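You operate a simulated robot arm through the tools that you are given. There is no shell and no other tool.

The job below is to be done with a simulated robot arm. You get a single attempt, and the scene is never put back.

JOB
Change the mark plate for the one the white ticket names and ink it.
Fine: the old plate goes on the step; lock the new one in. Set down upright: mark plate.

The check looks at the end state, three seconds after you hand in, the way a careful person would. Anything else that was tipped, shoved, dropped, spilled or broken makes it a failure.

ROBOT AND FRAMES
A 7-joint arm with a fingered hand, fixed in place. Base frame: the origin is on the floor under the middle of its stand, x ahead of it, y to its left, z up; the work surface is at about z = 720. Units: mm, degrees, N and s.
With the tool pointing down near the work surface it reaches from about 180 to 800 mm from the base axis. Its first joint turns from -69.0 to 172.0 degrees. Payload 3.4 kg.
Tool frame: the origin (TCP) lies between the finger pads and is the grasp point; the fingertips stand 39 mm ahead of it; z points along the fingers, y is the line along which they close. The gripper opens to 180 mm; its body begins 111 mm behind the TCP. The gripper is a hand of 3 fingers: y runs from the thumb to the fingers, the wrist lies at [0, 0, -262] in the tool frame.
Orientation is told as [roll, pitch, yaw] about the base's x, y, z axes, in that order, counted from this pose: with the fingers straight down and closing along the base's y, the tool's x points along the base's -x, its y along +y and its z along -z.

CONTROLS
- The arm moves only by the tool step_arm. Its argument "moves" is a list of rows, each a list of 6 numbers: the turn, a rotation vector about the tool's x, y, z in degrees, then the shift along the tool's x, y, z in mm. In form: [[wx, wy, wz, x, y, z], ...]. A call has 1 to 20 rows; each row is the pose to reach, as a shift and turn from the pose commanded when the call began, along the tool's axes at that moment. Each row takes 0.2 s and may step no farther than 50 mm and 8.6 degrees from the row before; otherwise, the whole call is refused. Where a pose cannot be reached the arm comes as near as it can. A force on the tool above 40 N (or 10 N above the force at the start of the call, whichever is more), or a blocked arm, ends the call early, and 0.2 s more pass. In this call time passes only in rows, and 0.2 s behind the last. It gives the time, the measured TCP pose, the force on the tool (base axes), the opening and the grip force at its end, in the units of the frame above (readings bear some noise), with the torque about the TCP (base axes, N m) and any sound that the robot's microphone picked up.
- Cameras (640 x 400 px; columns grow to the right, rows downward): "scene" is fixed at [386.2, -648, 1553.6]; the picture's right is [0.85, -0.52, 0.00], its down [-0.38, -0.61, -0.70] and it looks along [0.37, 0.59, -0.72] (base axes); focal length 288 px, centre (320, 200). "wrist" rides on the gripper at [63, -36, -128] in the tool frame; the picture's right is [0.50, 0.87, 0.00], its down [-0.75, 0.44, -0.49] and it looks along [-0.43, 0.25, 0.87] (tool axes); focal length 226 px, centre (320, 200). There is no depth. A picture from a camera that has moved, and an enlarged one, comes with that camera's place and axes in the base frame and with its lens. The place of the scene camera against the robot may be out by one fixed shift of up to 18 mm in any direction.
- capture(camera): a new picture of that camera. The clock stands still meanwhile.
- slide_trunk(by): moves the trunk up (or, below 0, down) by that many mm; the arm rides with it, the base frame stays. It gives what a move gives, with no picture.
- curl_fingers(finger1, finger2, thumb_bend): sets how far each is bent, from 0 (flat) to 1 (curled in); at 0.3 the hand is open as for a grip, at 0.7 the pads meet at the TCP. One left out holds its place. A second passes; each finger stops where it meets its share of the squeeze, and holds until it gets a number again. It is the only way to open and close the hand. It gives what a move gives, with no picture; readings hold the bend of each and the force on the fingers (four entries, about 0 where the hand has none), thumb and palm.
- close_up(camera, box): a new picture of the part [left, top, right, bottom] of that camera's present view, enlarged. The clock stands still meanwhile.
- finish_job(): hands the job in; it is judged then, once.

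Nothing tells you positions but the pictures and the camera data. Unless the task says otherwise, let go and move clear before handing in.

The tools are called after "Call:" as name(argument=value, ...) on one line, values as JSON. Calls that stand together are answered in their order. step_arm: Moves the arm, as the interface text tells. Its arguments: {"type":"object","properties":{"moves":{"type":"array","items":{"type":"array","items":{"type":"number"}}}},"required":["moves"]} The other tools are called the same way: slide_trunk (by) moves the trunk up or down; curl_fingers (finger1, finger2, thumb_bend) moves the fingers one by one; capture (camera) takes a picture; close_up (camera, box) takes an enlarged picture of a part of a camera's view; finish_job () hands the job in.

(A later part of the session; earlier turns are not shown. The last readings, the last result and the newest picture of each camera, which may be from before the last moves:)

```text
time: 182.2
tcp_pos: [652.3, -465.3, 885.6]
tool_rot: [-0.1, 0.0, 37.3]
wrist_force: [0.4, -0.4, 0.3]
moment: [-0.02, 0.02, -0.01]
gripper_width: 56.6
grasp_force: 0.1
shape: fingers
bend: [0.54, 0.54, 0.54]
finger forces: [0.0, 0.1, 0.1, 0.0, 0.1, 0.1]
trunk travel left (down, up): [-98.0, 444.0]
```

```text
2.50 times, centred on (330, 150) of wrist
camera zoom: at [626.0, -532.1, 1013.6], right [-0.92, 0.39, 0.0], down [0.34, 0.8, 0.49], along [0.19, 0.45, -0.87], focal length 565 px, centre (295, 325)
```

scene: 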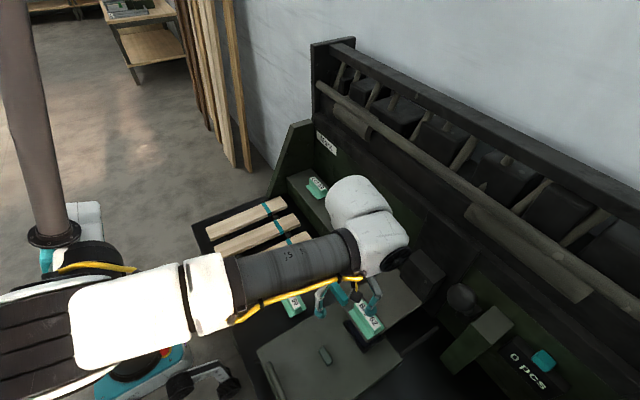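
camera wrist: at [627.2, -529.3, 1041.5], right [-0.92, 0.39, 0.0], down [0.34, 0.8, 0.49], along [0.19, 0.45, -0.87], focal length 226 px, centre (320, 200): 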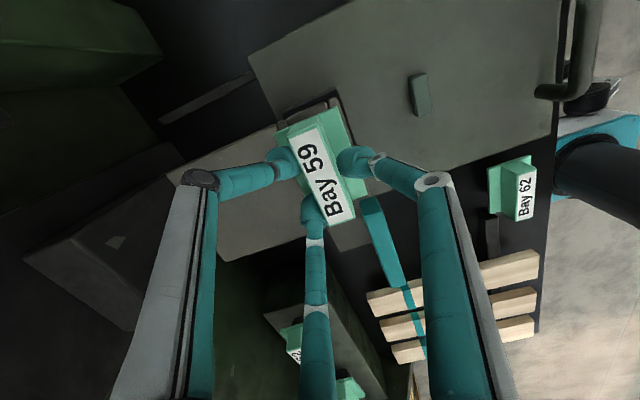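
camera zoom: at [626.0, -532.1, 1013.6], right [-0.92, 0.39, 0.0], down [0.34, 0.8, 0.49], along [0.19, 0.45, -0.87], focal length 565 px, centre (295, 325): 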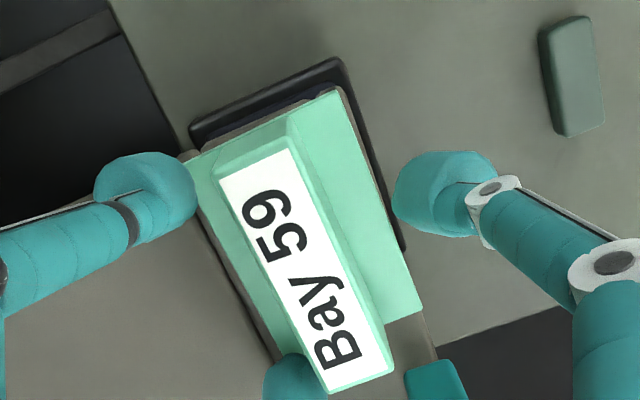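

The plate is seated but about 3 mm nearer the lock bar than the old one was. I'll grip it lightly and nudge it back, so that the bar can slide past.

Call:
curl_fingers(finger1=0.65, finger2=0.64, thumb_bend=0.64)

Call:
step_arm(moves=[[0, 0, 0, -0.8, -0.6, 0], [0, 0, 0, -1.6, -1.2, 0], [0, 0, 0, -2.4, -1.8, 0]])

Call:
close_up(camera="wrist", box=[230, 70, 430, 230])

```text
time: 183.2
tcp_pos: [653.2, -466.8, 886.3]
tool_rot: [0.0, 0.0, 37.4]
wrist_force: [-1.3, 1.0, 0.3]
moment: [0.03, 0.01, -0.03]
gripper_width: 22.6
grasp_force: 2.2
shape: fingers
bend: [0.62, 0.62, 0.63]
finger forces: [2.0, 1.6, 0.1, 0.0, 0.7, 0.0]
trunk travel left (down, up): [-98.0, 444.0]
```

```text
time: 184.0
tcp_pos: [655.1, -466.5, 885.5]
tool_rot: [-0.1, -0.1, 37.3]
wrist_force: [-0.2, -0.8, 0.7]
moment: [-0.03, 0.03, -0.01]
gripper_width: 22.5
grasp_force: 2.2
shape: fingers
bend: [0.62, 0.62, 0.63]
finger forces: [2.7, 1.2, 0.1, 0.1, 0.6, 0.0]
trunk travel left (down, up): [-98.0, 444.0]
```

```text
2.50 times, centred on (330, 150) of wrist
camera zoom: at [629.2, -532.0, 1013.6], right [-0.92, 0.39, 0.0], down [0.34, 0.8, 0.49], along [0.19, 0.45, -0.87], focal length 565 px, centre (295, 325)
```

zoom: 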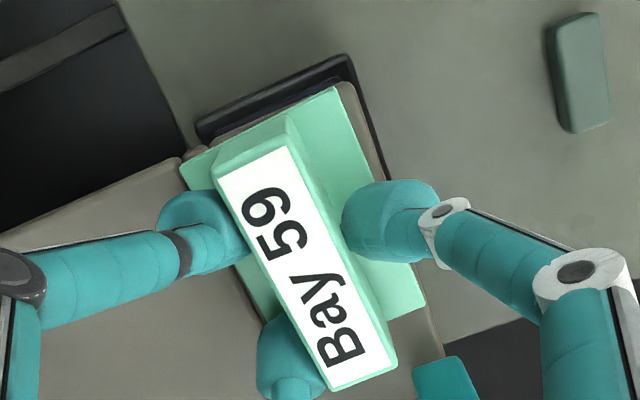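

Call:
step_arm(moves=[[0, 0, 1.8, 0, 0, 0], [0, 0, 3.6, 0, 0, 0]])

Call:
close_up(camera="wrist", box=[230, 70, 430, 230])

```text
time: 184.6
tcp_pos: [656.0, -466.4, 886.7]
tool_rot: [-0.1, 0.0, 33.7]
wrist_force: [1.6, -1.5, 0.6]
moment: [-0.04, -0.01, 0.05]
gripper_width: 22.4
grasp_force: 3.1
shape: fingers
bend: [0.62, 0.63, 0.63]
finger forces: [2.8, 0.7, 0.0, 0.0, 2.5, 0.0]
trunk travel left (down, up): [-98.0, 444.0]
```

```text
2.50 times, centred on (330, 150) of wrist
camera zoom: at [625.1, -530.0, 1013.6], right [-0.9, 0.44, 0.0], down [0.39, 0.78, 0.49], along [0.22, 0.44, -0.87], focal length 565 px, centre (295, 325)
```

zoom: 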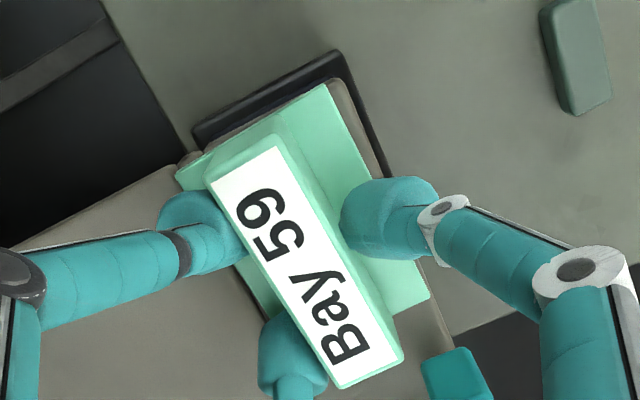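

Call:
curl_fingers(finger1=0.72, finger2=0.655, thumb_bend=0.655)

Call:
close_up(camera="wrist", box=[230, 70, 430, 230])

```text
time: 185.6
tcp_pos: [657.1, -466.4, 886.6]
tool_rot: [-0.1, 0.0, 33.7]
wrist_force: [-0.2, -0.2, -1.5]
moment: [0.01, -0.07, 0.01]
gripper_width: 20.6
grasp_force: 7.8
shape: fingers
bend: [0.65, 0.63, 0.64]
finger forces: [7.6, 3.1, 0.0, 0.1, 4.8, 0.1]
trunk travel left (down, up): [-98.0, 444.0]
```

```text
2.50 times, centred on (330, 150) of wrist
camera zoom: at [625.1, -530.1, 1013.4], right [-0.9, 0.44, 0.0], down [0.39, 0.78, 0.49], along [0.22, 0.44, -0.87], focal length 565 px, centre (295, 325)
```

zoom: 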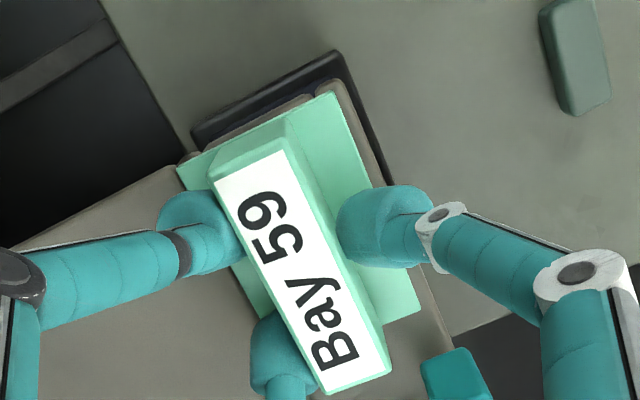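

Call:
curl_fingers(finger1=0.6, finger2=0.6, thumb_bend=0.6)

Call:
curl_fingers(finger1=0.53, finger2=0.53, thumb_bend=0.53)

Call:
close_up(camera="wrist", box=[230, 70, 430, 230])

```text
time: 186.6
tcp_pos: [655.7, -466.5, 885.7]
tool_rot: [-0.1, 0.0, 33.7]
wrist_force: [0.5, -0.3, -0.3]
moment: [0.01, -0.01, -0.02]
gripper_width: 33.2
grasp_force: 0.4
shape: fingers
bend: [0.6, 0.6, 0.6]
finger forces: [0.0, 0.7, 0.0, 0.1, 0.0, 0.1]
trunk travel left (down, up): [-98.0, 444.0]
```

```text
time: 187.6
tcp_pos: [655.8, -465.7, 886.7]
tool_rot: [-0.2, 0.0, 33.7]
wrist_force: [0.2, 0.3, -0.1]
moment: [-0.04, 0.0, -0.01]
gripper_width: 60.5
grasp_force: 0.1
shape: fingers
bend: [0.53, 0.53, 0.53]
finger forces: [0.0, 0.1, 0.0, 0.0, 0.0, 0.0]
trunk travel left (down, up): [-98.0, 444.0]
```

```text
2.50 times, centred on (330, 150) of wrist
camera zoom: at [624.9, -530.1, 1013.5], right [-0.9, 0.44, 0.0], down [0.39, 0.78, 0.49], along [0.22, 0.44, -0.87], focal length 565 px, centre (295, 325)
```

zoom: 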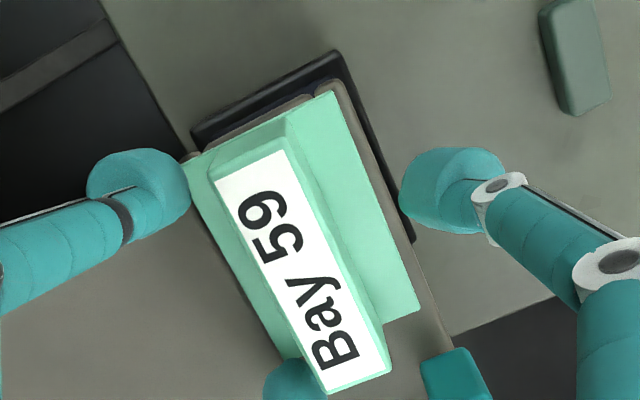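

Bay 59 is seated and aligned in the press. Now I'll rise and go back to the lock bar to close it.

Call:
step_arm(moves=[[0, 0, 0, 0, 0, -20], [0, 0, 0, 0, 0, -55], [0, 0, 0, 0, 0, -90], [0, 0, 8, -5, 16, -90], [0, 0, 16, -10, 32, -90], [0, 0, 24, -16, 48, -90], [0, 0, 32, -21, 64, -90], [0, 0, 40, -27, 80, -90], [0, 0, 48, -32, 96, -90], [0, 0, 56, -38, 112, -90], [0, 0, 63.7, -43, 127.6, -90]])

Call:
curl_fingers(finger1=0.45, finger2=0.45, thumb_bend=0.45)

Call:
capture(camera="wrist")

Call:
close_up(camera="wrist", box=[150, 100, 400, 260])

```text
time: 190.0
tcp_pos: [620.1, -335.2, 976.1]
tool_rot: [0.0, -0.1, -30.1]
wrist_force: [-0.3, 0.1, 0.1]
moment: [0.0, 0.04, -0.01]
gripper_width: 60.4
grasp_force: 0.1
shape: fingers
bend: [0.53, 0.53, 0.53]
finger forces: [0.1, 0.0, 0.0, 0.1, 0.0, 0.1]
trunk travel left (down, up): [-98.0, 444.0]
```

```text
time: 191.0
tcp_pos: [621.5, -335.4, 977.0]
tool_rot: [0.0, -0.1, -30.0]
wrist_force: [0.4, 0.8, -0.6]
moment: [0.0, 0.02, 0.0]
gripper_width: 92.4
grasp_force: 0.1
shape: fingers
bend: [0.45, 0.45, 0.45]
finger forces: [0.0, 0.0, 0.0, 0.1, 0.0, 0.0]
trunk travel left (down, up): [-98.0, 444.0]
```

```text
taken
camera wrist: at [549.5, -335.0, 1103.6], right [0.0, 1.0, 0.0], down [0.87, 0.0, 0.49], along [0.49, 0.0, -0.87], focal length 226 px, centre (320, 200)
```

wrist: 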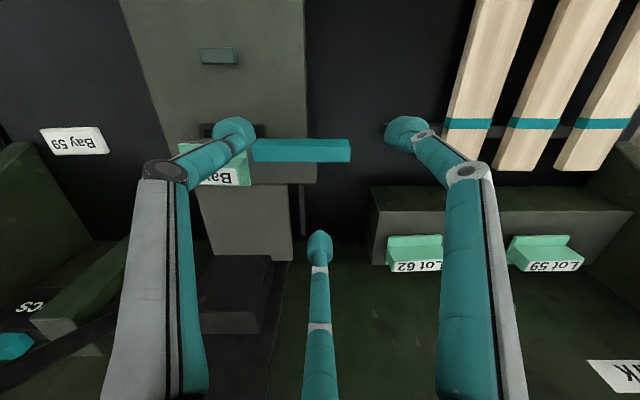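

```text
2.50 times, centred on (275, 180) of wrist
camera zoom: at [549.5, -335.0, 1103.6], right [0.0, 1.0, 0.0], down [0.87, 0.0, 0.49], along [0.49, 0.0, -0.87], focal length 565 px, centre (432, 250)
```

zoom: 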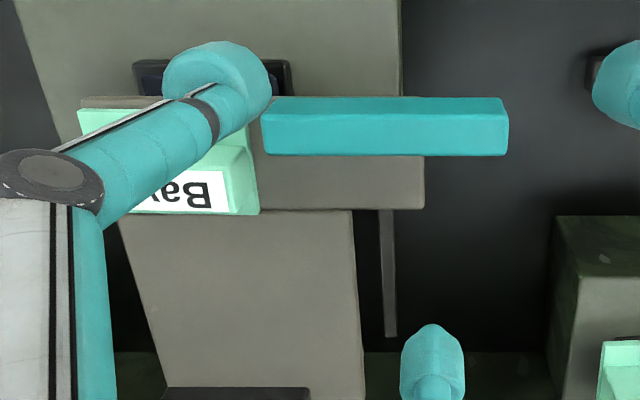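

Call:
step_arm(moves=[[0, 0, 0, 0, 0, 30], [0, 0, 0, 0, 0, 60], [0, 0, 0, 0, 0, 78], [0, 0, 0, 0, 0, 87.5]])

Call:
curl_fingers(finger1=0.66, finger2=0.66, thumb_bend=0.66)

Call:
curl_fingers(finger1=0.72, finger2=0.72, thumb_bend=0.72)

Call:
capture(camera="wrist")

```text
time: 192.0
tcp_pos: [620.6, -336.0, 888.9]
tool_rot: [0.0, -0.1, -30.0]
wrist_force: [-0.5, -0.1, -0.1]
moment: [0.01, 0.0, -0.01]
gripper_width: 92.1
grasp_force: 0.0
shape: fingers
bend: [0.45, 0.45, 0.45]
finger forces: [0.1, 0.1, 0.1, 0.1, 0.0, 0.1]
trunk travel left (down, up): [-98.0, 444.0]
```

```text
time: 193.0
tcp_pos: [621.1, -336.3, 889.3]
tool_rot: [-0.1, 0.0, -30.0]
wrist_force: [-2.2, -1.2, -0.6]
moment: [-0.03, 0.1, 0.0]
gripper_width: 17.4
grasp_force: 2.6
shape: fingers
bend: [0.64, 0.64, 0.64]
finger forces: [1.3, 1.6, 0.0, 0.0, 2.8, 0.1]
trunk travel left (down, up): [-98.0, 444.0]
```

```text
time: 194.0
tcp_pos: [621.4, -336.9, 888.9]
tool_rot: [-0.1, -0.1, -30.0]
wrist_force: [-7.3, -3.1, -6.1]
moment: [-0.09, 0.24, -0.09]
gripper_width: 7.5
grasp_force: 11.2
shape: fingers
bend: [0.7, 0.67, 0.66]
finger forces: [4.6, 7.4, 0.0, 0.0, 10.4, 0.0]
trunk travel left (down, up): [-98.0, 444.0]
```

```text
taken
camera wrist: at [549.3, -335.7, 1015.7], right [0.0, 1.0, 0.0], down [0.87, 0.0, 0.49], along [0.49, 0.0, -0.87], focal length 226 px, centre (320, 200)
```

wrist: 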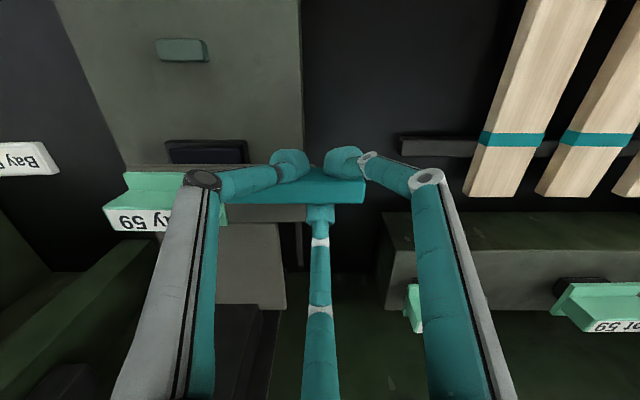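

Call:
step_arm(moves=[[0, 0, 0, -2.5, -4.33, 0], [0, 0, 0, -5, -8.66, 0], [0, 0, 0, -7.5, -13, 0], [0, 0, 0, -10, -17.3, 0], [0, 0, 0, -12.5, -21.65, 0]])

Call:
close_up(camera="wrist", box=[100, 120, 400, 300])

```text
time: 195.2
tcp_pos: [620.4, -361.6, 888.7]
tool_rot: [0.1, 0.1, -30.0]
wrist_force: [-10.0, 0.3, -5.3]
moment: [0.03, 0.39, -0.14]
gripper_width: 7.3
grasp_force: 13.1
shape: fingers
bend: [0.7, 0.67, 0.66]
finger forces: [4.6, 7.6, 0.1, 0.0, 13.4, 0.0]
trunk travel left (down, up): [-98.0, 444.0]
```

```text
2.13 times, centred on (250, 210) of wrist
camera zoom: at [549.0, -360.4, 1015.7], right [0.0, 1.0, 0.0], down [0.87, 0.0, 0.49], along [0.49, 0.0, -0.87], focal length 482 px, centre (469, 179)
```

zoom: 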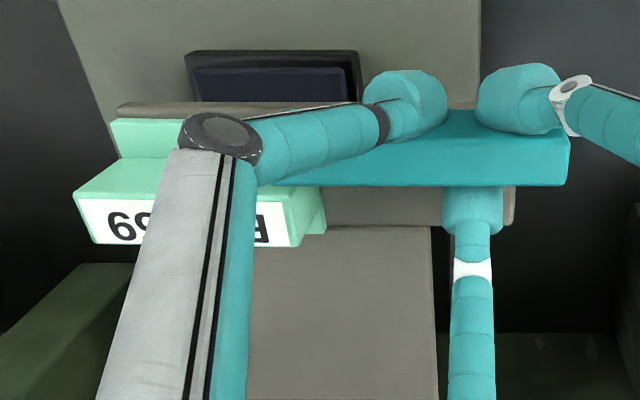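

Call:
step_arm(moves=[[0, 0, 0, -2, -3.46, 0], [0, 0, 0, -4, -6.93, 0], [0, 0, 0, -6, -10.4, 0], [0, 0, 0, -8, -13.86, 0]])

Call:
step_arm(moves=[[0, 0, 0, -1.25, -2.17, 0], [0, 0, 0, -2.5, -4.33, 0], [0, 0, 0, -3.5, -6.06, 0]])

Call:
close_up(camera="wrist", box=[100, 120, 400, 300])

```text
time: 196.2
tcp_pos: [620.6, -376.6, 888.3]
tool_rot: [0.1, 0.0, -29.9]
wrist_force: [-12.0, 0.7, -6.8]
moment: [0.08, 0.42, -0.14]
gripper_width: 7.1
grasp_force: 13.3
shape: fingers
bend: [0.7, 0.67, 0.66]
finger forces: [4.6, 7.4, 0.1, 0.0, 14.2, 0.1]
trunk travel left (down, up): [-98.0, 444.0]
```

```text
time: 197.0
tcp_pos: [620.8, -382.6, 888.7]
tool_rot: [0.1, 0.0, -29.9]
wrist_force: [-12.9, 4.8, -7.5]
moment: [0.15, 0.48, -0.16]
gripper_width: 7.5
grasp_force: 13.8
shape: fingers
bend: [0.7, 0.67, 0.66]
finger forces: [4.4, 7.5, 0.0, 0.0, 15.9, 0.1]
trunk travel left (down, up): [-98.0, 444.0]
```

```text
2.13 times, centred on (250, 210) of wrist
camera zoom: at [549.1, -382.6, 1016.0], right [0.0, 1.0, 0.0], down [0.87, 0.0, 0.49], along [0.49, 0.0, -0.87], focal length 482 px, centre (469, 179)
```

zoom: 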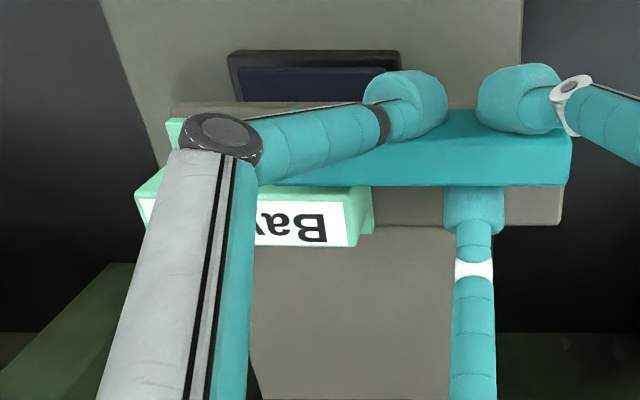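

Call:
step_arm(moves=[[0, 0, 0, -0.75, -1.3, 0], [0, 0, 0, -1.5, -2.6, 0]])

```text
time: 197.6
tcp_pos: [620.1, -387.2, 889.0]
tool_rot: [0.0, -0.1, -30.0]
wrist_force: [-16.4, 9.3, -8.3]
moment: [0.37, 0.6, -0.25]
gripper_width: 5.5
grasp_force: 15.6
shape: fingers
bend: [0.7, 0.67, 0.66]
finger forces: [4.0, 8.4, 0.1, 0.0, 20.6, 0.1]
trunk travel left (down, up): [-98.0, 444.0]
```

Call:
curl_fingers(finger1=0.45, finger2=0.45, thumb_bend=0.45)

Call:
step_arm(moves=[[0, 0, 0, 0, 0, -20], [0, 0, 0, 0, 0, -60], [0, 0, 0, 0, 0, -95]])

Call:
close_up(camera="wrist", box=[150, 100, 400, 260])

Call:
capture(camera="scene")

```text
time: 198.6
tcp_pos: [621.2, -387.0, 888.5]
tool_rot: [0.0, -0.1, -30.0]
wrist_force: [-0.2, 0.3, -0.5]
moment: [-0.04, 0.01, 0.01]
gripper_width: 92.2
grasp_force: 0.1
shape: fingers
bend: [0.45, 0.45, 0.45]
finger forces: [0.0, 0.0, 0.0, 0.0, 0.0, 0.0]
trunk travel left (down, up): [-98.0, 444.0]
```

```text
time: 199.4
tcp_pos: [622.0, -387.4, 984.4]
tool_rot: [0.0, -0.1, -30.0]
wrist_force: [-0.4, 0.6, -0.2]
moment: [0.02, 0.0, -0.01]
gripper_width: 92.1
grasp_force: 0.2
shape: fingers
bend: [0.45, 0.45, 0.45]
finger forces: [0.1, 0.0, 0.0, 0.0, 0.0, 0.0]
trunk travel left (down, up): [-98.0, 444.0]
```

```text
2.50 times, centred on (275, 180) of wrist
camera zoom: at [549.3, -386.1, 1111.8], right [0.0, 1.0, 0.0], down [0.87, 0.0, 0.49], along [0.49, 0.0, -0.87], focal length 565 px, centre (432, 250)
```

zoom: 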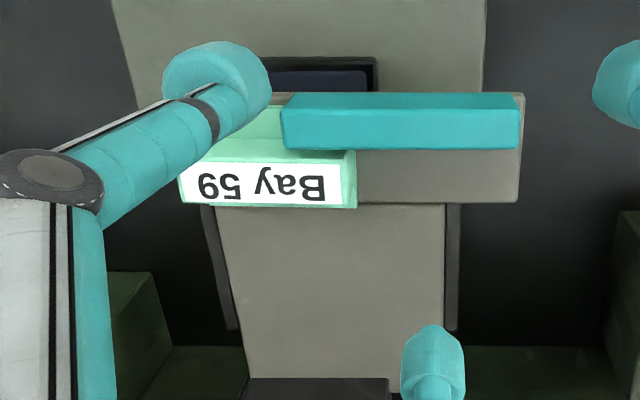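

```text
taken
```

scene: 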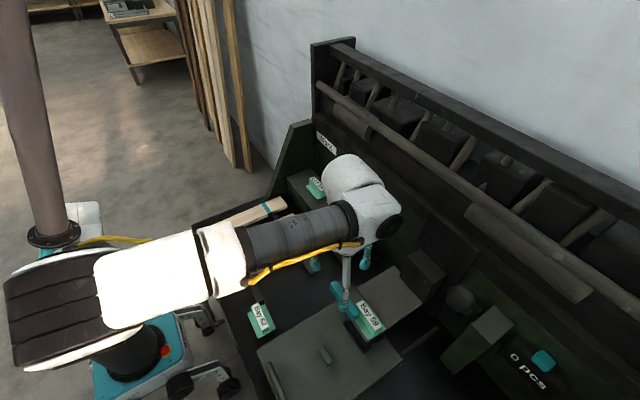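

The lock bar is back in its locked position over the new plate. Now I'll pick the old plate, Bay 62, from the bench with a lean along its long side, so it can go on the step.

Call:
step_arm(moves=[[0, 0, -7.4, 18, -1.5, 0], [0, 0, -14.8, 36, -3, 0], [0, 0, -22.2, 54, -4.5, 0], [0, 0, -29.6, 72, -6, 5], [0, 0, -37, 90, -7.5, 15], [0, 0, -44.4, 108, -9, 25], [0, 0, -51.8, 126, -10.5, 35], [0, 0, -59.2, 144, -12, 45], [0, 0, -66.6, 162, -13.5, 55], [0, 0, -74, 180, -15, 62], [0, 0, -81.4, 198, -16.5, 70], [0, 0, -88.6, 214.4, -17.6, 74]])

Call:
step_arm(moves=[[-2.9, -7.2, 0, 0, 0, 0], [-5.8, -14.4, 0, 0, 0, 0], [-8.7, -21.5, 0, 0, 0, 0], [-11.6, -28.7, 0, 0, 0, 0]])

Call:
curl_fingers(finger1=0.55, finger2=0.25, thumb_bend=0.55)

Call:
capture(camera="wrist")

Call:
close_up(camera="wrist", box=[230, 30, 430, 180])

```text
time: 202.0
tcp_pos: [427.0, -294.9, 909.5]
tool_rot: [-0.1, 0.0, 58.6]
wrist_force: [-0.1, 0.2, 0.6]
moment: [-0.02, -0.04, 0.0]
gripper_width: 92.4
grasp_force: 0.1
shape: fingers
bend: [0.45, 0.45, 0.45]
finger forces: [0.0, 0.1, 0.1, 0.1, 0.0, 0.0]
trunk travel left (down, up): [-98.0, 444.0]
```

```text
time: 203.0
tcp_pos: [426.9, -295.2, 908.9]
tool_rot: [12.5, -28.6, 55.5]
wrist_force: [0.0, 0.1, 0.2]
moment: [0.0, 0.04, 0.0]
gripper_width: 92.2
grasp_force: 0.1
shape: fingers
bend: [0.45, 0.45, 0.45]
finger forces: [0.1, 0.1, 0.0, 0.0, 0.0, 0.0]
trunk travel left (down, up): [-98.0, 444.0]
```

```text
time: 204.0
tcp_pos: [425.6, -295.2, 909.0]
tool_rot: [12.5, -28.5, 55.4]
wrist_force: [0.8, 0.1, -0.1]
moment: [0.01, -0.01, 0.01]
gripper_width: 53.3
grasp_force: 0.0
shape: fingers
bend: [0.55, 0.25, 0.55]
finger forces: [0.0, 0.0, 0.0, 0.1, 0.1, 0.0]
trunk travel left (down, up): [-98.0, 444.0]
```

```text
taken
camera wrist: at [416.6, -421.8, 981.7], right [-1.0, 0.04, -0.07], down [-0.04, 0.5, 0.87], along [0.07, 0.86, -0.5], focal length 226 px, centre (320, 200)
```

wrist: 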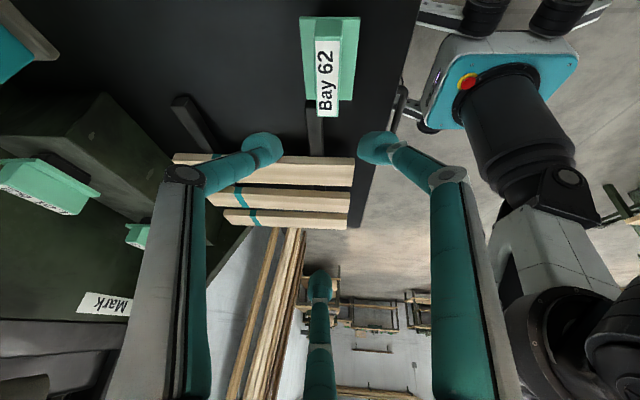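

```text
2.67 times, centred on (330, 105) of wrist
camera zoom: at [416.6, -421.8, 981.7], right [-1.0, 0.04, -0.07], down [-0.04, 0.5, 0.87], along [0.07, 0.86, -0.5], focal length 603 px, centre (293, 453)
```

zoom: 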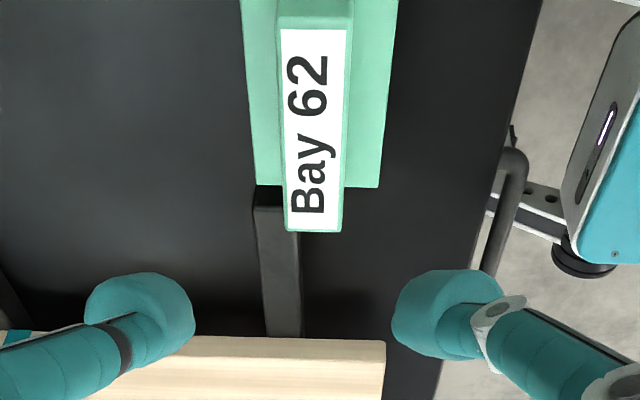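

Call:
curl_fingers(finger1=0.58, thumb_bend=0.58)

Call:
step_arm(moves=[[0, 0, 0, 14.8, -5, 25.7], [0, 0, 0, 29.6, -10, 51.4], [0, 0, 0, 41, -14, 73], [0, 0, 0, 48, -17, 85], [0, 0, 0, 52, -20, 92.5]])

Call:
close_up(camera="wrist", box=[230, 80, 430, 230])

```text
time: 205.0
tcp_pos: [427.8, -295.4, 910.4]
tool_rot: [12.6, -28.5, 55.4]
wrist_force: [0.0, 0.4, 0.2]
moment: [-0.02, -0.03, -0.02]
gripper_width: 45.7
grasp_force: 0.1
shape: fingers
bend: [0.57, 0.25, 0.57]
finger forces: [0.0, 0.0, 0.0, 0.1, 0.1, 0.1]
trunk travel left (down, up): [-98.0, 444.0]
```

```text
time: 206.2
tcp_pos: [425.8, -294.3, 801.8]
tool_rot: [12.6, -28.5, 55.5]
wrist_force: [0.5, 0.3, 0.1]
moment: [0.0, -0.03, 0.0]
gripper_width: 45.9
grasp_force: 0.0
shape: fingers
bend: [0.57, 0.25, 0.57]
finger forces: [0.0, 0.0, 0.1, 0.0, 0.1, 0.1]
trunk travel left (down, up): [-98.0, 444.0]
```

```text
2.67 times, centred on (330, 155) of wrist
camera zoom: at [415.5, -421.5, 873.2], right [-1.0, 0.04, -0.07], down [-0.04, 0.5, 0.86], along [0.07, 0.86, -0.5], focal length 603 px, centre (293, 320)
```

zoom: 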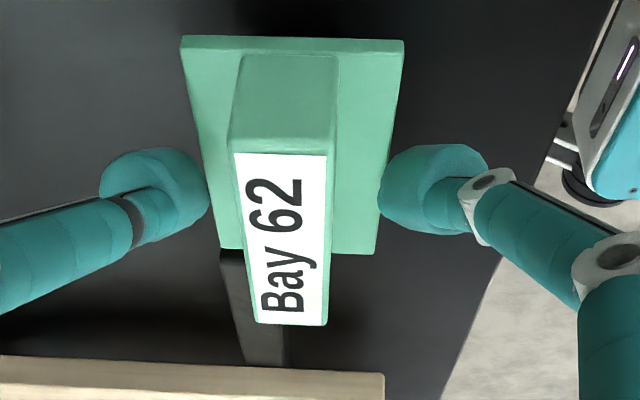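

Call:
curl_fingers(finger1=0.62, thumb_bend=0.62)

Call:
curl_fingers(finger1=0.67, thumb_bend=0.67)

Call:
close_up(camera="wrist", box=[230, 80, 430, 230])

```text
time: 207.2
tcp_pos: [426.2, -294.9, 801.6]
tool_rot: [12.5, -28.5, 55.4]
wrist_force: [-0.3, -0.5, -0.1]
moment: [0.0, 0.01, 0.01]
gripper_width: 26.5
grasp_force: 0.0
shape: fingers
bend: [0.62, 0.25, 0.62]
finger forces: [0.0, 0.0, 0.0, 0.1, 0.0, 0.0]
trunk travel left (down, up): [-98.0, 444.0]
```

```text
time: 208.2
tcp_pos: [425.0, -294.6, 801.7]
tool_rot: [12.6, -28.5, 55.3]
wrist_force: [-0.2, 0.2, 0.2]
moment: [-0.01, 0.01, 0.01]
gripper_width: 18.1
grasp_force: 3.5
shape: fingers
bend: [0.64, 0.25, 0.65]
finger forces: [3.0, 0.0, 0.0, 0.0, 3.3, 0.0]
trunk travel left (down, up): [-98.0, 444.0]
```

```text
2.67 times, centred on (330, 155) of wrist
camera zoom: at [415.5, -421.5, 873.5], right [-1.0, 0.04, -0.07], down [-0.04, 0.5, 0.86], along [0.07, 0.86, -0.5], focal length 603 px, centre (293, 320)
```

zoom: 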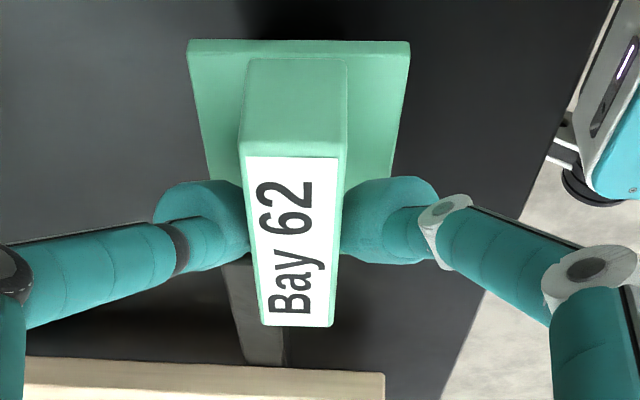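

Call:
curl_fingers(finger1=0.74, thumb_bend=0.74)

Call:
step_arm(moves=[[0, 0, 0, -2, 0.8, -3.5], [0, 0, 0, -4.8, 2, -8.6], [0, 0, 0, -9.6, 3.9, -17.2]])

Call:
close_up(camera="wrist", box=[230, 80, 430, 230])

```text
time: 209.2
tcp_pos: [426.6, -295.1, 800.7]
tool_rot: [12.6, -28.5, 55.4]
wrist_force: [-0.1, 0.0, -4.3]
moment: [-0.01, 0.03, 0.0]
gripper_width: 16.5
grasp_force: 10.4
shape: fingers
bend: [0.64, 0.25, 0.69]
finger forces: [10.5, 0.0, 0.0, 0.1, 10.0, 0.0]
trunk travel left (down, up): [-98.0, 444.0]
```

```text
time: 210.0
tcp_pos: [424.9, -295.9, 822.4]
tool_rot: [12.6, -28.4, 55.4]
wrist_force: [0.0, -0.5, -2.7]
moment: [-0.01, 0.02, -0.01]
gripper_width: 16.3
grasp_force: 11.1
shape: fingers
bend: [0.64, 0.25, 0.69]
finger forces: [10.5, 0.0, 0.0, 0.0, 10.1, 0.0]
trunk travel left (down, up): [-98.0, 444.0]
```

```text
2.67 times, centred on (330, 155) of wrist
camera zoom: at [415.2, -421.8, 893.9], right [-1.0, 0.04, -0.07], down [-0.04, 0.5, 0.86], along [0.07, 0.86, -0.5], focal length 603 px, centre (293, 320)
```

zoom: 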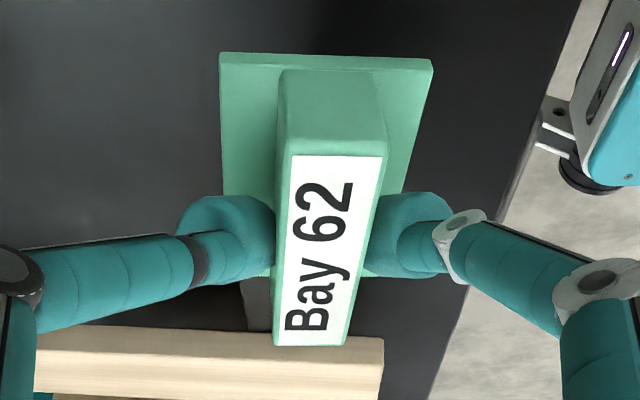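

The plate leans a bit in this grip because the thumb over-closed. I'll set it back down and re-grip with the thumb held and finger 1 pressing, as that worked well before.

Call:
step_arm(moves=[[0, 0, 0, 4.8, -1.9, 8.6], [0, 0, 0, 8, -3.2, 14.2], [0, 0, 0, 9.6, -3.9, 17.2]])

Call:
curl_fingers(finger1=0.62, thumb_bend=0.62)

Call:
close_up(camera="wrist", box=[230, 80, 430, 230])

```text
time: 210.8
tcp_pos: [426.0, -295.4, 801.5]
tool_rot: [12.7, -28.6, 55.3]
wrist_force: [-0.1, 0.2, -1.2]
moment: [-0.01, -0.01, -0.03]
gripper_width: 16.4
grasp_force: 10.4
shape: fingers
bend: [0.64, 0.25, 0.69]
finger forces: [10.4, 0.0, 0.0, 0.1, 10.3, 0.1]
trunk travel left (down, up): [-98.0, 444.0]
```

```text
time: 211.8
tcp_pos: [426.3, -296.1, 800.8]
tool_rot: [12.7, -28.4, 55.3]
wrist_force: [0.7, -0.6, 0.1]
moment: [-0.04, 0.01, 0.04]
gripper_width: 25.5
grasp_force: 0.3
shape: fingers
bend: [0.62, 0.25, 0.62]
finger forces: [0.2, 0.0, 0.0, 0.0, 0.1, 0.0]
trunk travel left (down, up): [-98.0, 444.0]
```

```text
2.67 times, centred on (330, 155) of wrist
camera zoom: at [415.6, -421.8, 873.8], right [-1.0, 0.04, -0.07], down [-0.04, 0.5, 0.86], along [0.07, 0.86, -0.5], focal length 603 px, centre (293, 320)
```

zoom: 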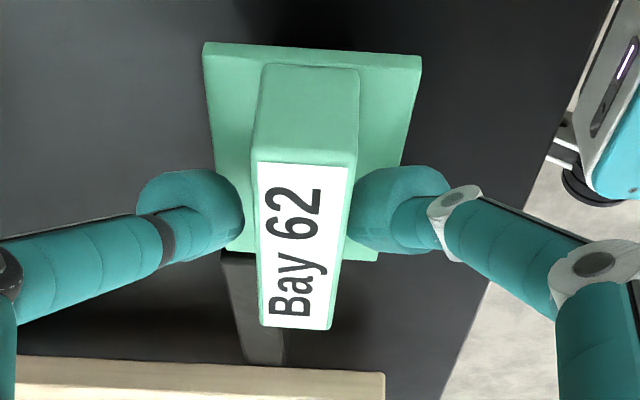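

Call:
curl_fingers(finger1=0.6, thumb_bend=0.6)

Call:
step_arm(moves=[[0.8, -0.3, 1.5, -0.7, 1.8, 0.8], [1.67, -0.68, 3, -1.45, 3.67, 1.64]])

Call:
curl_fingers(finger1=0.645, thumb_bend=0.645)

Call:
close_up(camera="wrist", box=[230, 80, 430, 230])

```text
time: 212.8
tcp_pos: [424.8, -295.1, 801.0]
tool_rot: [12.7, -28.5, 55.5]
wrist_force: [-0.4, -0.9, 0.2]
moment: [-0.02, 0.01, 0.02]
gripper_width: 33.0
grasp_force: 0.1
shape: fingers
bend: [0.6, 0.25, 0.6]
finger forces: [0.1, 0.0, 0.0, 0.0, 0.0, 0.0]
trunk travel left (down, up): [-98.0, 444.0]
```

```text
time: 213.4
tcp_pos: [422.7, -290.8, 801.7]
tool_rot: [12.4, -28.5, 51.8]
wrist_force: [-0.1, 0.3, 0.5]
moment: [0.01, 0.02, 0.01]
gripper_width: 33.2
grasp_force: 0.1
shape: fingers
bend: [0.6, 0.25, 0.6]
finger forces: [0.1, 0.1, 0.0, 0.0, 0.0, 0.0]
trunk travel left (down, up): [-98.0, 444.0]
```

```text
time: 214.4
tcp_pos: [423.6, -291.8, 801.6]
tool_rot: [12.5, -28.5, 51.9]
wrist_force: [-0.9, -0.3, 0.1]
moment: [0.0, 0.0, 0.04]
gripper_width: 20.5
grasp_force: 0.2
shape: fingers
bend: [0.63, 0.25, 0.64]
finger forces: [0.5, 0.0, 0.0, 0.0, 0.5, 0.0]
trunk travel left (down, up): [-98.0, 444.0]
```

```text
2.67 times, centred on (330, 155) of wrist
camera zoom: at [405.6, -417.2, 873.6], right [-0.99, 0.11, -0.07], down [-0.01, 0.5, 0.87], along [0.13, 0.86, -0.5], focal length 603 px, centre (293, 320)
```

zoom: 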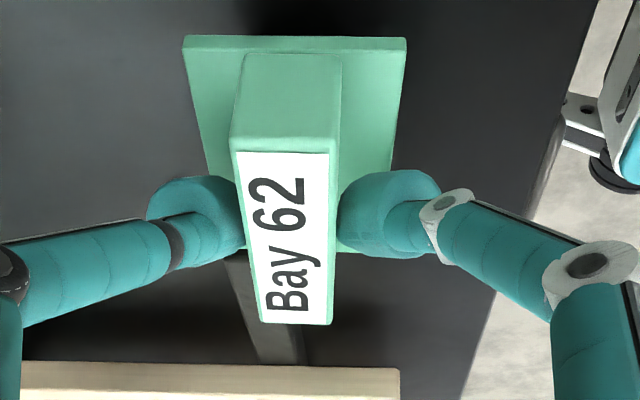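

Call:
curl_fingers(finger1=0.72, thumb_bend=0.67)

Call:
close_up(camera="wrist", box=[230, 80, 430, 230])

```text
time: 215.4
tcp_pos: [423.3, -291.8, 801.0]
tool_rot: [12.6, -28.4, 51.9]
wrist_force: [-0.2, 0.1, -2.3]
moment: [-0.08, 0.01, 0.05]
gripper_width: 17.7
grasp_force: 5.4
shape: fingers
bend: [0.7, 0.25, 0.64]
finger forces: [5.2, 0.1, 0.1, 0.1, 5.9, 0.0]
trunk travel left (down, up): [-98.0, 444.0]
```

```text
2.67 times, centred on (330, 155) of wrist
camera zoom: at [405.7, -417.2, 873.4], right [-0.99, 0.1, -0.07], down [-0.01, 0.5, 0.87], along [0.13, 0.86, -0.5], focal length 603 px, centre (293, 320)
```

zoom: 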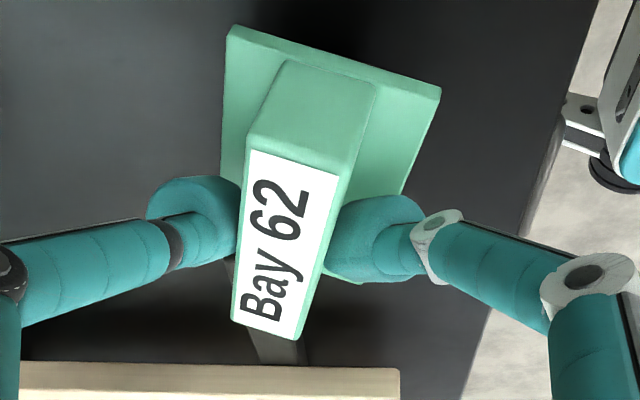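

Call:
curl_fingers(finger1=0.6, thumb_bend=0.6)

Call:
close_up(camera="wrist", box=[230, 80, 430, 230])

```text
time: 216.4
tcp_pos: [423.4, -291.2, 800.3]
tool_rot: [12.7, -28.5, 52.0]
wrist_force: [-1.4, 0.5, -0.2]
moment: [0.05, 0.05, 0.04]
gripper_width: 35.2
grasp_force: 0.7
shape: fingers
bend: [0.59, 0.25, 0.6]
finger forces: [1.1, 0.1, 0.1, 0.1, 0.1, 0.0]
trunk travel left (down, up): [-98.0, 444.0]
```

```text
2.67 times, centred on (330, 155) of wrist
camera zoom: at [405.5, -417.2, 873.6], right [-0.99, 0.11, -0.07], down [-0.01, 0.5, 0.87], along [0.13, 0.86, -0.5], focal length 603 px, centre (293, 320)
```

zoom: 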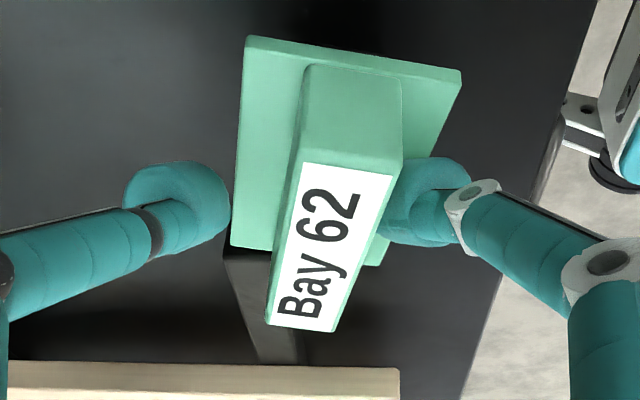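

Call:
step_arm(moves=[[0, 0, 0, -2.4, 1, -4.3]])

Call:
curl_fingers(finger1=0.57, thumb_bend=0.57)

Call:
close_up(camera="wrist", box=[230, 80, 430, 230])

```text
time: 216.8
tcp_pos: [422.8, -290.9, 806.9]
tool_rot: [12.5, -28.5, 51.9]
wrist_force: [0.0, 0.2, -0.1]
moment: [0.01, 0.01, 0.02]
gripper_width: 34.7
grasp_force: 0.4
shape: fingers
bend: [0.59, 0.25, 0.6]
finger forces: [0.6, 0.0, 0.1, 0.0, 0.0, 0.0]
trunk travel left (down, up): [-98.0, 444.0]
```

```text
time: 217.8
tcp_pos: [423.6, -291.3, 806.8]
tool_rot: [12.6, -28.5, 52.0]
wrist_force: [-1.9, -1.0, 0.2]
moment: [-0.03, 0.0, -0.02]
gripper_width: 48.3
grasp_force: 0.0
shape: fingers
bend: [0.56, 0.25, 0.56]
finger forces: [0.1, 0.1, 0.0, 0.0, 0.1, 0.0]
trunk travel left (down, up): [-98.0, 444.0]
```

```text
2.67 times, centred on (330, 155) of wrist
camera zoom: at [405.4, -417.1, 878.8], right [-0.99, 0.11, -0.07], down [-0.01, 0.5, 0.87], along [0.13, 0.86, -0.5], focal length 603 px, centre (293, 320)
```

zoom: 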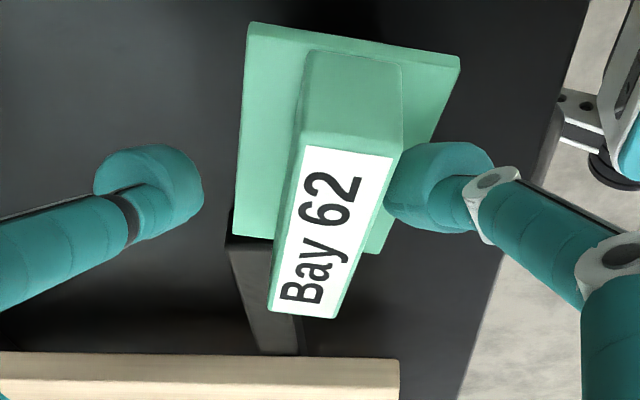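

Call:
step_arm(moves=[[0, 0, 0, -9.5, 3.9, -17.2], [0, 0, 0, -19.1, 7.7, -34.3], [2, -0.8, 3.7, -18.4, 13, -33.5], [4.1, -1.66, 7.37, -17.7, 18.1, -32.7]])

Call:
close_up(camera="wrist", box=[230, 60, 430, 210])

```text
time: 218.8
tcp_pos: [414.0, -285.1, 846.2]
tool_rot: [12.6, -28.5, 43.4]
wrist_force: [0.9, 0.7, 0.3]
moment: [-0.03, 0.0, 0.01]
gripper_width: 48.7
grasp_force: 0.0
shape: fingers
bend: [0.56, 0.25, 0.56]
finger forces: [0.0, 0.0, 0.0, 0.1, 0.0, 0.0]
trunk travel left (down, up): [-98.0, 444.0]
```

```text
2.67 times, centred on (330, 135) of wrist
camera zoom: at [377.4, -406.8, 919.3], right [-0.96, 0.25, -0.07], down [0.07, 0.5, 0.86], along [0.25, 0.83, -0.5], focal length 603 px, centre (293, 373)
```

zoom: 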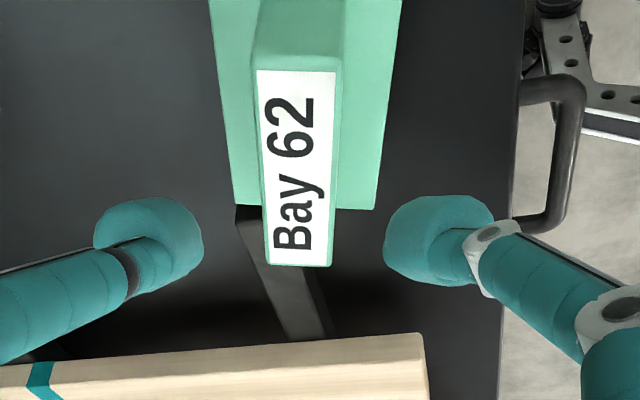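

Call:
step_arm(moves=[[0, 0, 0, 8, -3, 14], [0, 0, 0, 15, -6, 27], [0, 0, 0, 21, -8.5, 37.6]])

Call:
curl_fingers(finger1=0.62, thumb_bend=0.62)

Call:
curl_fingers(finger1=0.67, thumb_bend=0.67)

Call:
close_up(camera="wrist", box=[230, 80, 430, 230])

```text
time: 219.6
tcp_pos: [414.7, -286.6, 803.3]
tool_rot: [12.6, -28.4, 43.3]
wrist_force: [-0.1, -0.5, -0.2]
moment: [-0.01, -0.01, -0.02]
gripper_width: 48.5
grasp_force: 0.1
shape: fingers
bend: [0.56, 0.25, 0.56]
finger forces: [0.0, 0.1, 0.0, 0.0, 0.0, 0.1]
trunk travel left (down, up): [-98.0, 444.0]
```

```text
time: 220.6
tcp_pos: [414.4, -286.1, 801.5]
tool_rot: [12.5, -28.5, 43.3]
wrist_force: [-0.2, -0.2, 0.9]
moment: [-0.02, -0.01, -0.02]
gripper_width: 26.4
grasp_force: 0.0
shape: fingers
bend: [0.62, 0.25, 0.62]
finger forces: [0.0, 0.0, 0.0, 0.0, 0.0, 0.0]
trunk travel left (down, up): [-98.0, 444.0]
```

```text
time: 221.6
tcp_pos: [414.8, -285.6, 803.4]
tool_rot: [12.6, -28.5, 43.3]
wrist_force: [0.1, -0.8, -0.1]
moment: [-0.02, 0.0, 0.01]
gripper_width: 18.2
grasp_force: 3.1
shape: fingers
bend: [0.64, 0.25, 0.65]
finger forces: [3.1, 0.0, 0.0, 0.0, 3.2, 0.0]
trunk travel left (down, up): [-98.0, 444.0]
```

```text
2.67 times, centred on (330, 155) of wrist
camera zoom: at [377.9, -407.7, 874.7], right [-0.96, 0.25, -0.07], down [0.07, 0.5, 0.87], along [0.25, 0.83, -0.5], focal length 603 px, centre (293, 320)
```

zoom: 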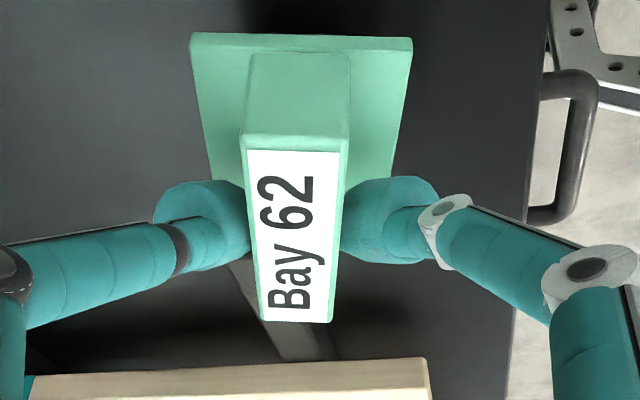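

Call:
curl_fingers(finger1=0.69, thumb_bend=0.685)

Call:
close_up(camera="wrist", box=[230, 80, 430, 230])

```text
time: 222.6
tcp_pos: [414.5, -285.9, 802.4]
tool_rot: [12.6, -28.4, 43.2]
wrist_force: [-0.4, -0.1, 0.5]
moment: [0.0, 0.01, 0.02]
gripper_width: 17.3
grasp_force: 4.0
shape: fingers
bend: [0.64, 0.25, 0.65]
finger forces: [4.3, 0.0, 0.1, 0.1, 4.3, 0.0]
trunk travel left (down, up): [-98.0, 444.0]
```

```text
2.67 times, centred on (330, 155) of wrist
camera zoom: at [377.9, -407.7, 874.7], right [-0.96, 0.25, -0.07], down [0.07, 0.5, 0.87], along [0.25, 0.83, -0.5], focal length 603 px, centre (293, 320)
```

zoom: 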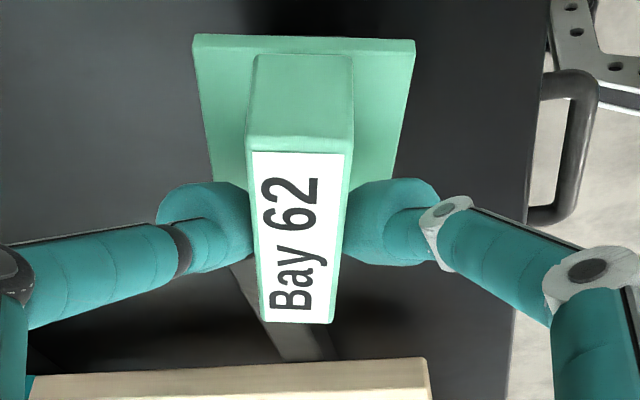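

Call:
curl_fingers(finger1=0.715, thumb_bend=0.7)

Call:
step_arm(moves=[[0, 0, 0, -0.7, 0.3, -1.3], [0, 0, 0, -1.9, 0.8, -3.4], [0, 0, 0, -3.8, 1.5, -6.9]])

Call:
close_up(camera="wrist", box=[230, 80, 430, 230])

```text
time: 223.6
tcp_pos: [414.6, -285.7, 802.7]
tool_rot: [12.6, -28.5, 43.3]
wrist_force: [0.5, 0.0, 0.0]
moment: [-0.03, 0.03, -0.01]
gripper_width: 17.1
grasp_force: 6.6
shape: fingers
bend: [0.65, 0.25, 0.66]
finger forces: [6.8, 0.0, 0.1, 0.1, 6.8, 0.0]
trunk travel left (down, up): [-98.0, 444.0]
```

```text
time: 224.4
tcp_pos: [414.7, -286.7, 809.8]
tool_rot: [12.6, -28.6, 43.4]
wrist_force: [-0.4, -0.1, -2.8]
moment: [-0.06, 0.05, -0.02]
gripper_width: 17.3
grasp_force: 6.7
shape: fingers
bend: [0.65, 0.25, 0.66]
finger forces: [6.8, 0.1, 0.0, 0.1, 6.8, 0.0]
trunk travel left (down, up): [-98.0, 444.0]
```

```text
2.67 times, centred on (330, 155) of wrist
camera zoom: at [377.6, -407.5, 882.6], right [-0.96, 0.25, -0.07], down [0.07, 0.5, 0.87], along [0.25, 0.83, -0.5], focal length 603 px, centre (293, 320)
```

zoom: 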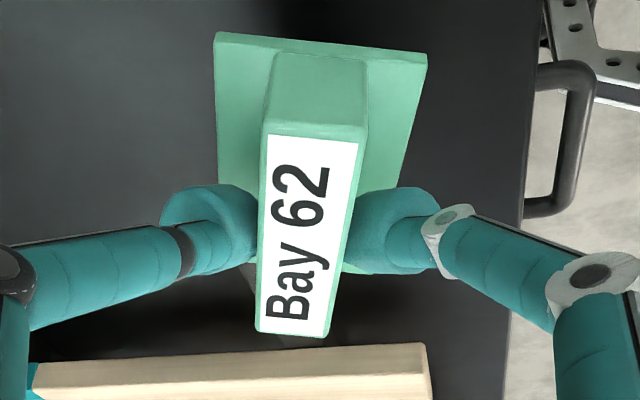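

The grip is even now, with the plate square in the fingers; only a small swing remains, and that will settle on contact. I'll carry it toward the step.

Call:
step_arm(moves=[[0, 0, 0, -20, 8, -36], [0, 0, 0, -40, 16, -72], [0, 0, 0, -79.3, 3.4, -66.2], [0, 0, 0, -118.6, -9.3, -60.5], [0, 0, 0, -157.9, -21.9, -54.7], [0, 0, 0, -197.3, -34.6, -49], [0, 0, 0, -236.6, -47.2, -43.2], [0, 0, 0, -275.9, -59.8, -37.4], [0, 0, 0, -315.2, -72.5, -31.7], [0, 0, 0, -354.5, -85.1, -25.9]])

Call:
capture(camera="wrist")

Call:
capture(camera="scene")

```text
time: 226.6
tcp_pos: [700.6, -139.0, 983.6]
tool_rot: [12.6, -28.2, 43.2]
wrist_force: [0.1, -0.2, -2.8]
moment: [0.0, 0.02, -0.02]
gripper_width: 17.0
grasp_force: 6.0
shape: fingers
bend: [0.66, 0.25, 0.66]
finger forces: [6.6, 0.1, 0.0, 0.1, 6.7, 0.0]
trunk travel left (down, up): [-98.0, 444.0]
```

```text
taken
camera wrist: at [664.8, -260.0, 1056.6], right [-0.96, 0.25, -0.07], down [0.07, 0.5, 0.86], along [0.25, 0.83, -0.5], focal length 226 px, centre (320, 200)
```

wrist: 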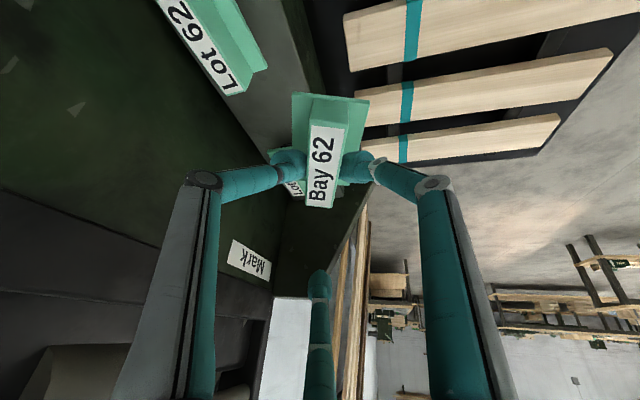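

```text
taken
```

scene: 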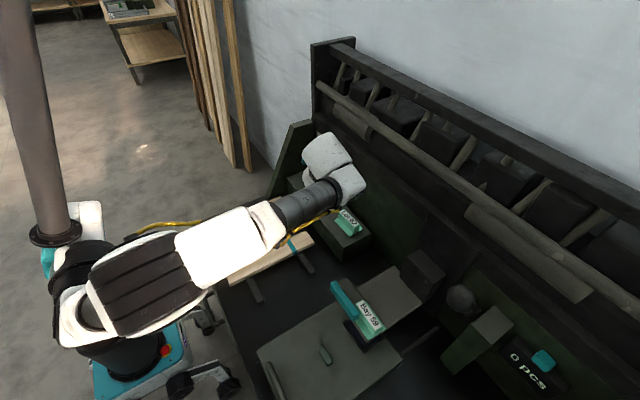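

Call:
step_arm(moves=[[0, 0, 0, -24, -15, 11], [0, 0, 0, -48, -30, 22]])

Call:
step_arm(moves=[[0, 0, 0, -12, -8, 6]])

Call:
step_arm(moves=[[0, 0, 0, -13, -8, 6]])

Call:
capture(camera="wrist")

```text
time: 227.2
tcp_pos: [757.2, -117.8, 983.5]
tool_rot: [12.7, -28.5, 43.2]
wrist_force: [0.5, -0.1, -4.2]
moment: [-0.03, 0.0, -0.01]
gripper_width: 17.2
grasp_force: 6.5
shape: fingers
bend: [0.66, 0.25, 0.66]
finger forces: [6.8, 0.0, 0.0, 0.0, 6.8, 0.1]
trunk travel left (down, up): [-98.0, 444.0]
```

```text
time: 227.6
tcp_pos: [772.1, -114.5, 979.8]
tool_rot: [12.8, -28.2, 43.2]
wrist_force: [0.4, 0.1, -3.8]
moment: [-0.02, 0.01, 0.03]
gripper_width: 17.0
grasp_force: 6.9
shape: fingers
bend: [0.66, 0.25, 0.66]
finger forces: [6.6, 0.0, 0.0, 0.1, 6.8, 0.0]
trunk travel left (down, up): [-98.0, 444.0]
```

```text
time: 228.0
tcp_pos: [789.3, -108.5, 979.1]
tool_rot: [12.8, -28.2, 43.1]
wrist_force: [-0.3, 0.1, -3.3]
moment: [-0.02, 0.01, 0.02]
gripper_width: 17.0
grasp_force: 6.8
shape: fingers
bend: [0.66, 0.25, 0.66]
finger forces: [6.6, 0.0, 0.0, 0.0, 6.8, 0.1]
trunk travel left (down, up): [-98.0, 444.0]
```

```text
taken
camera wrist: at [753.5, -229.9, 1050.8], right [-0.97, 0.25, -0.07], down [0.07, 0.5, 0.86], along [0.25, 0.83, -0.5], focal length 226 px, centre (320, 200)
```

wrist: 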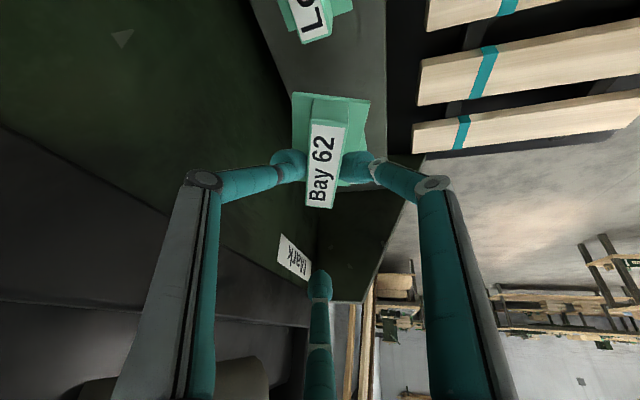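

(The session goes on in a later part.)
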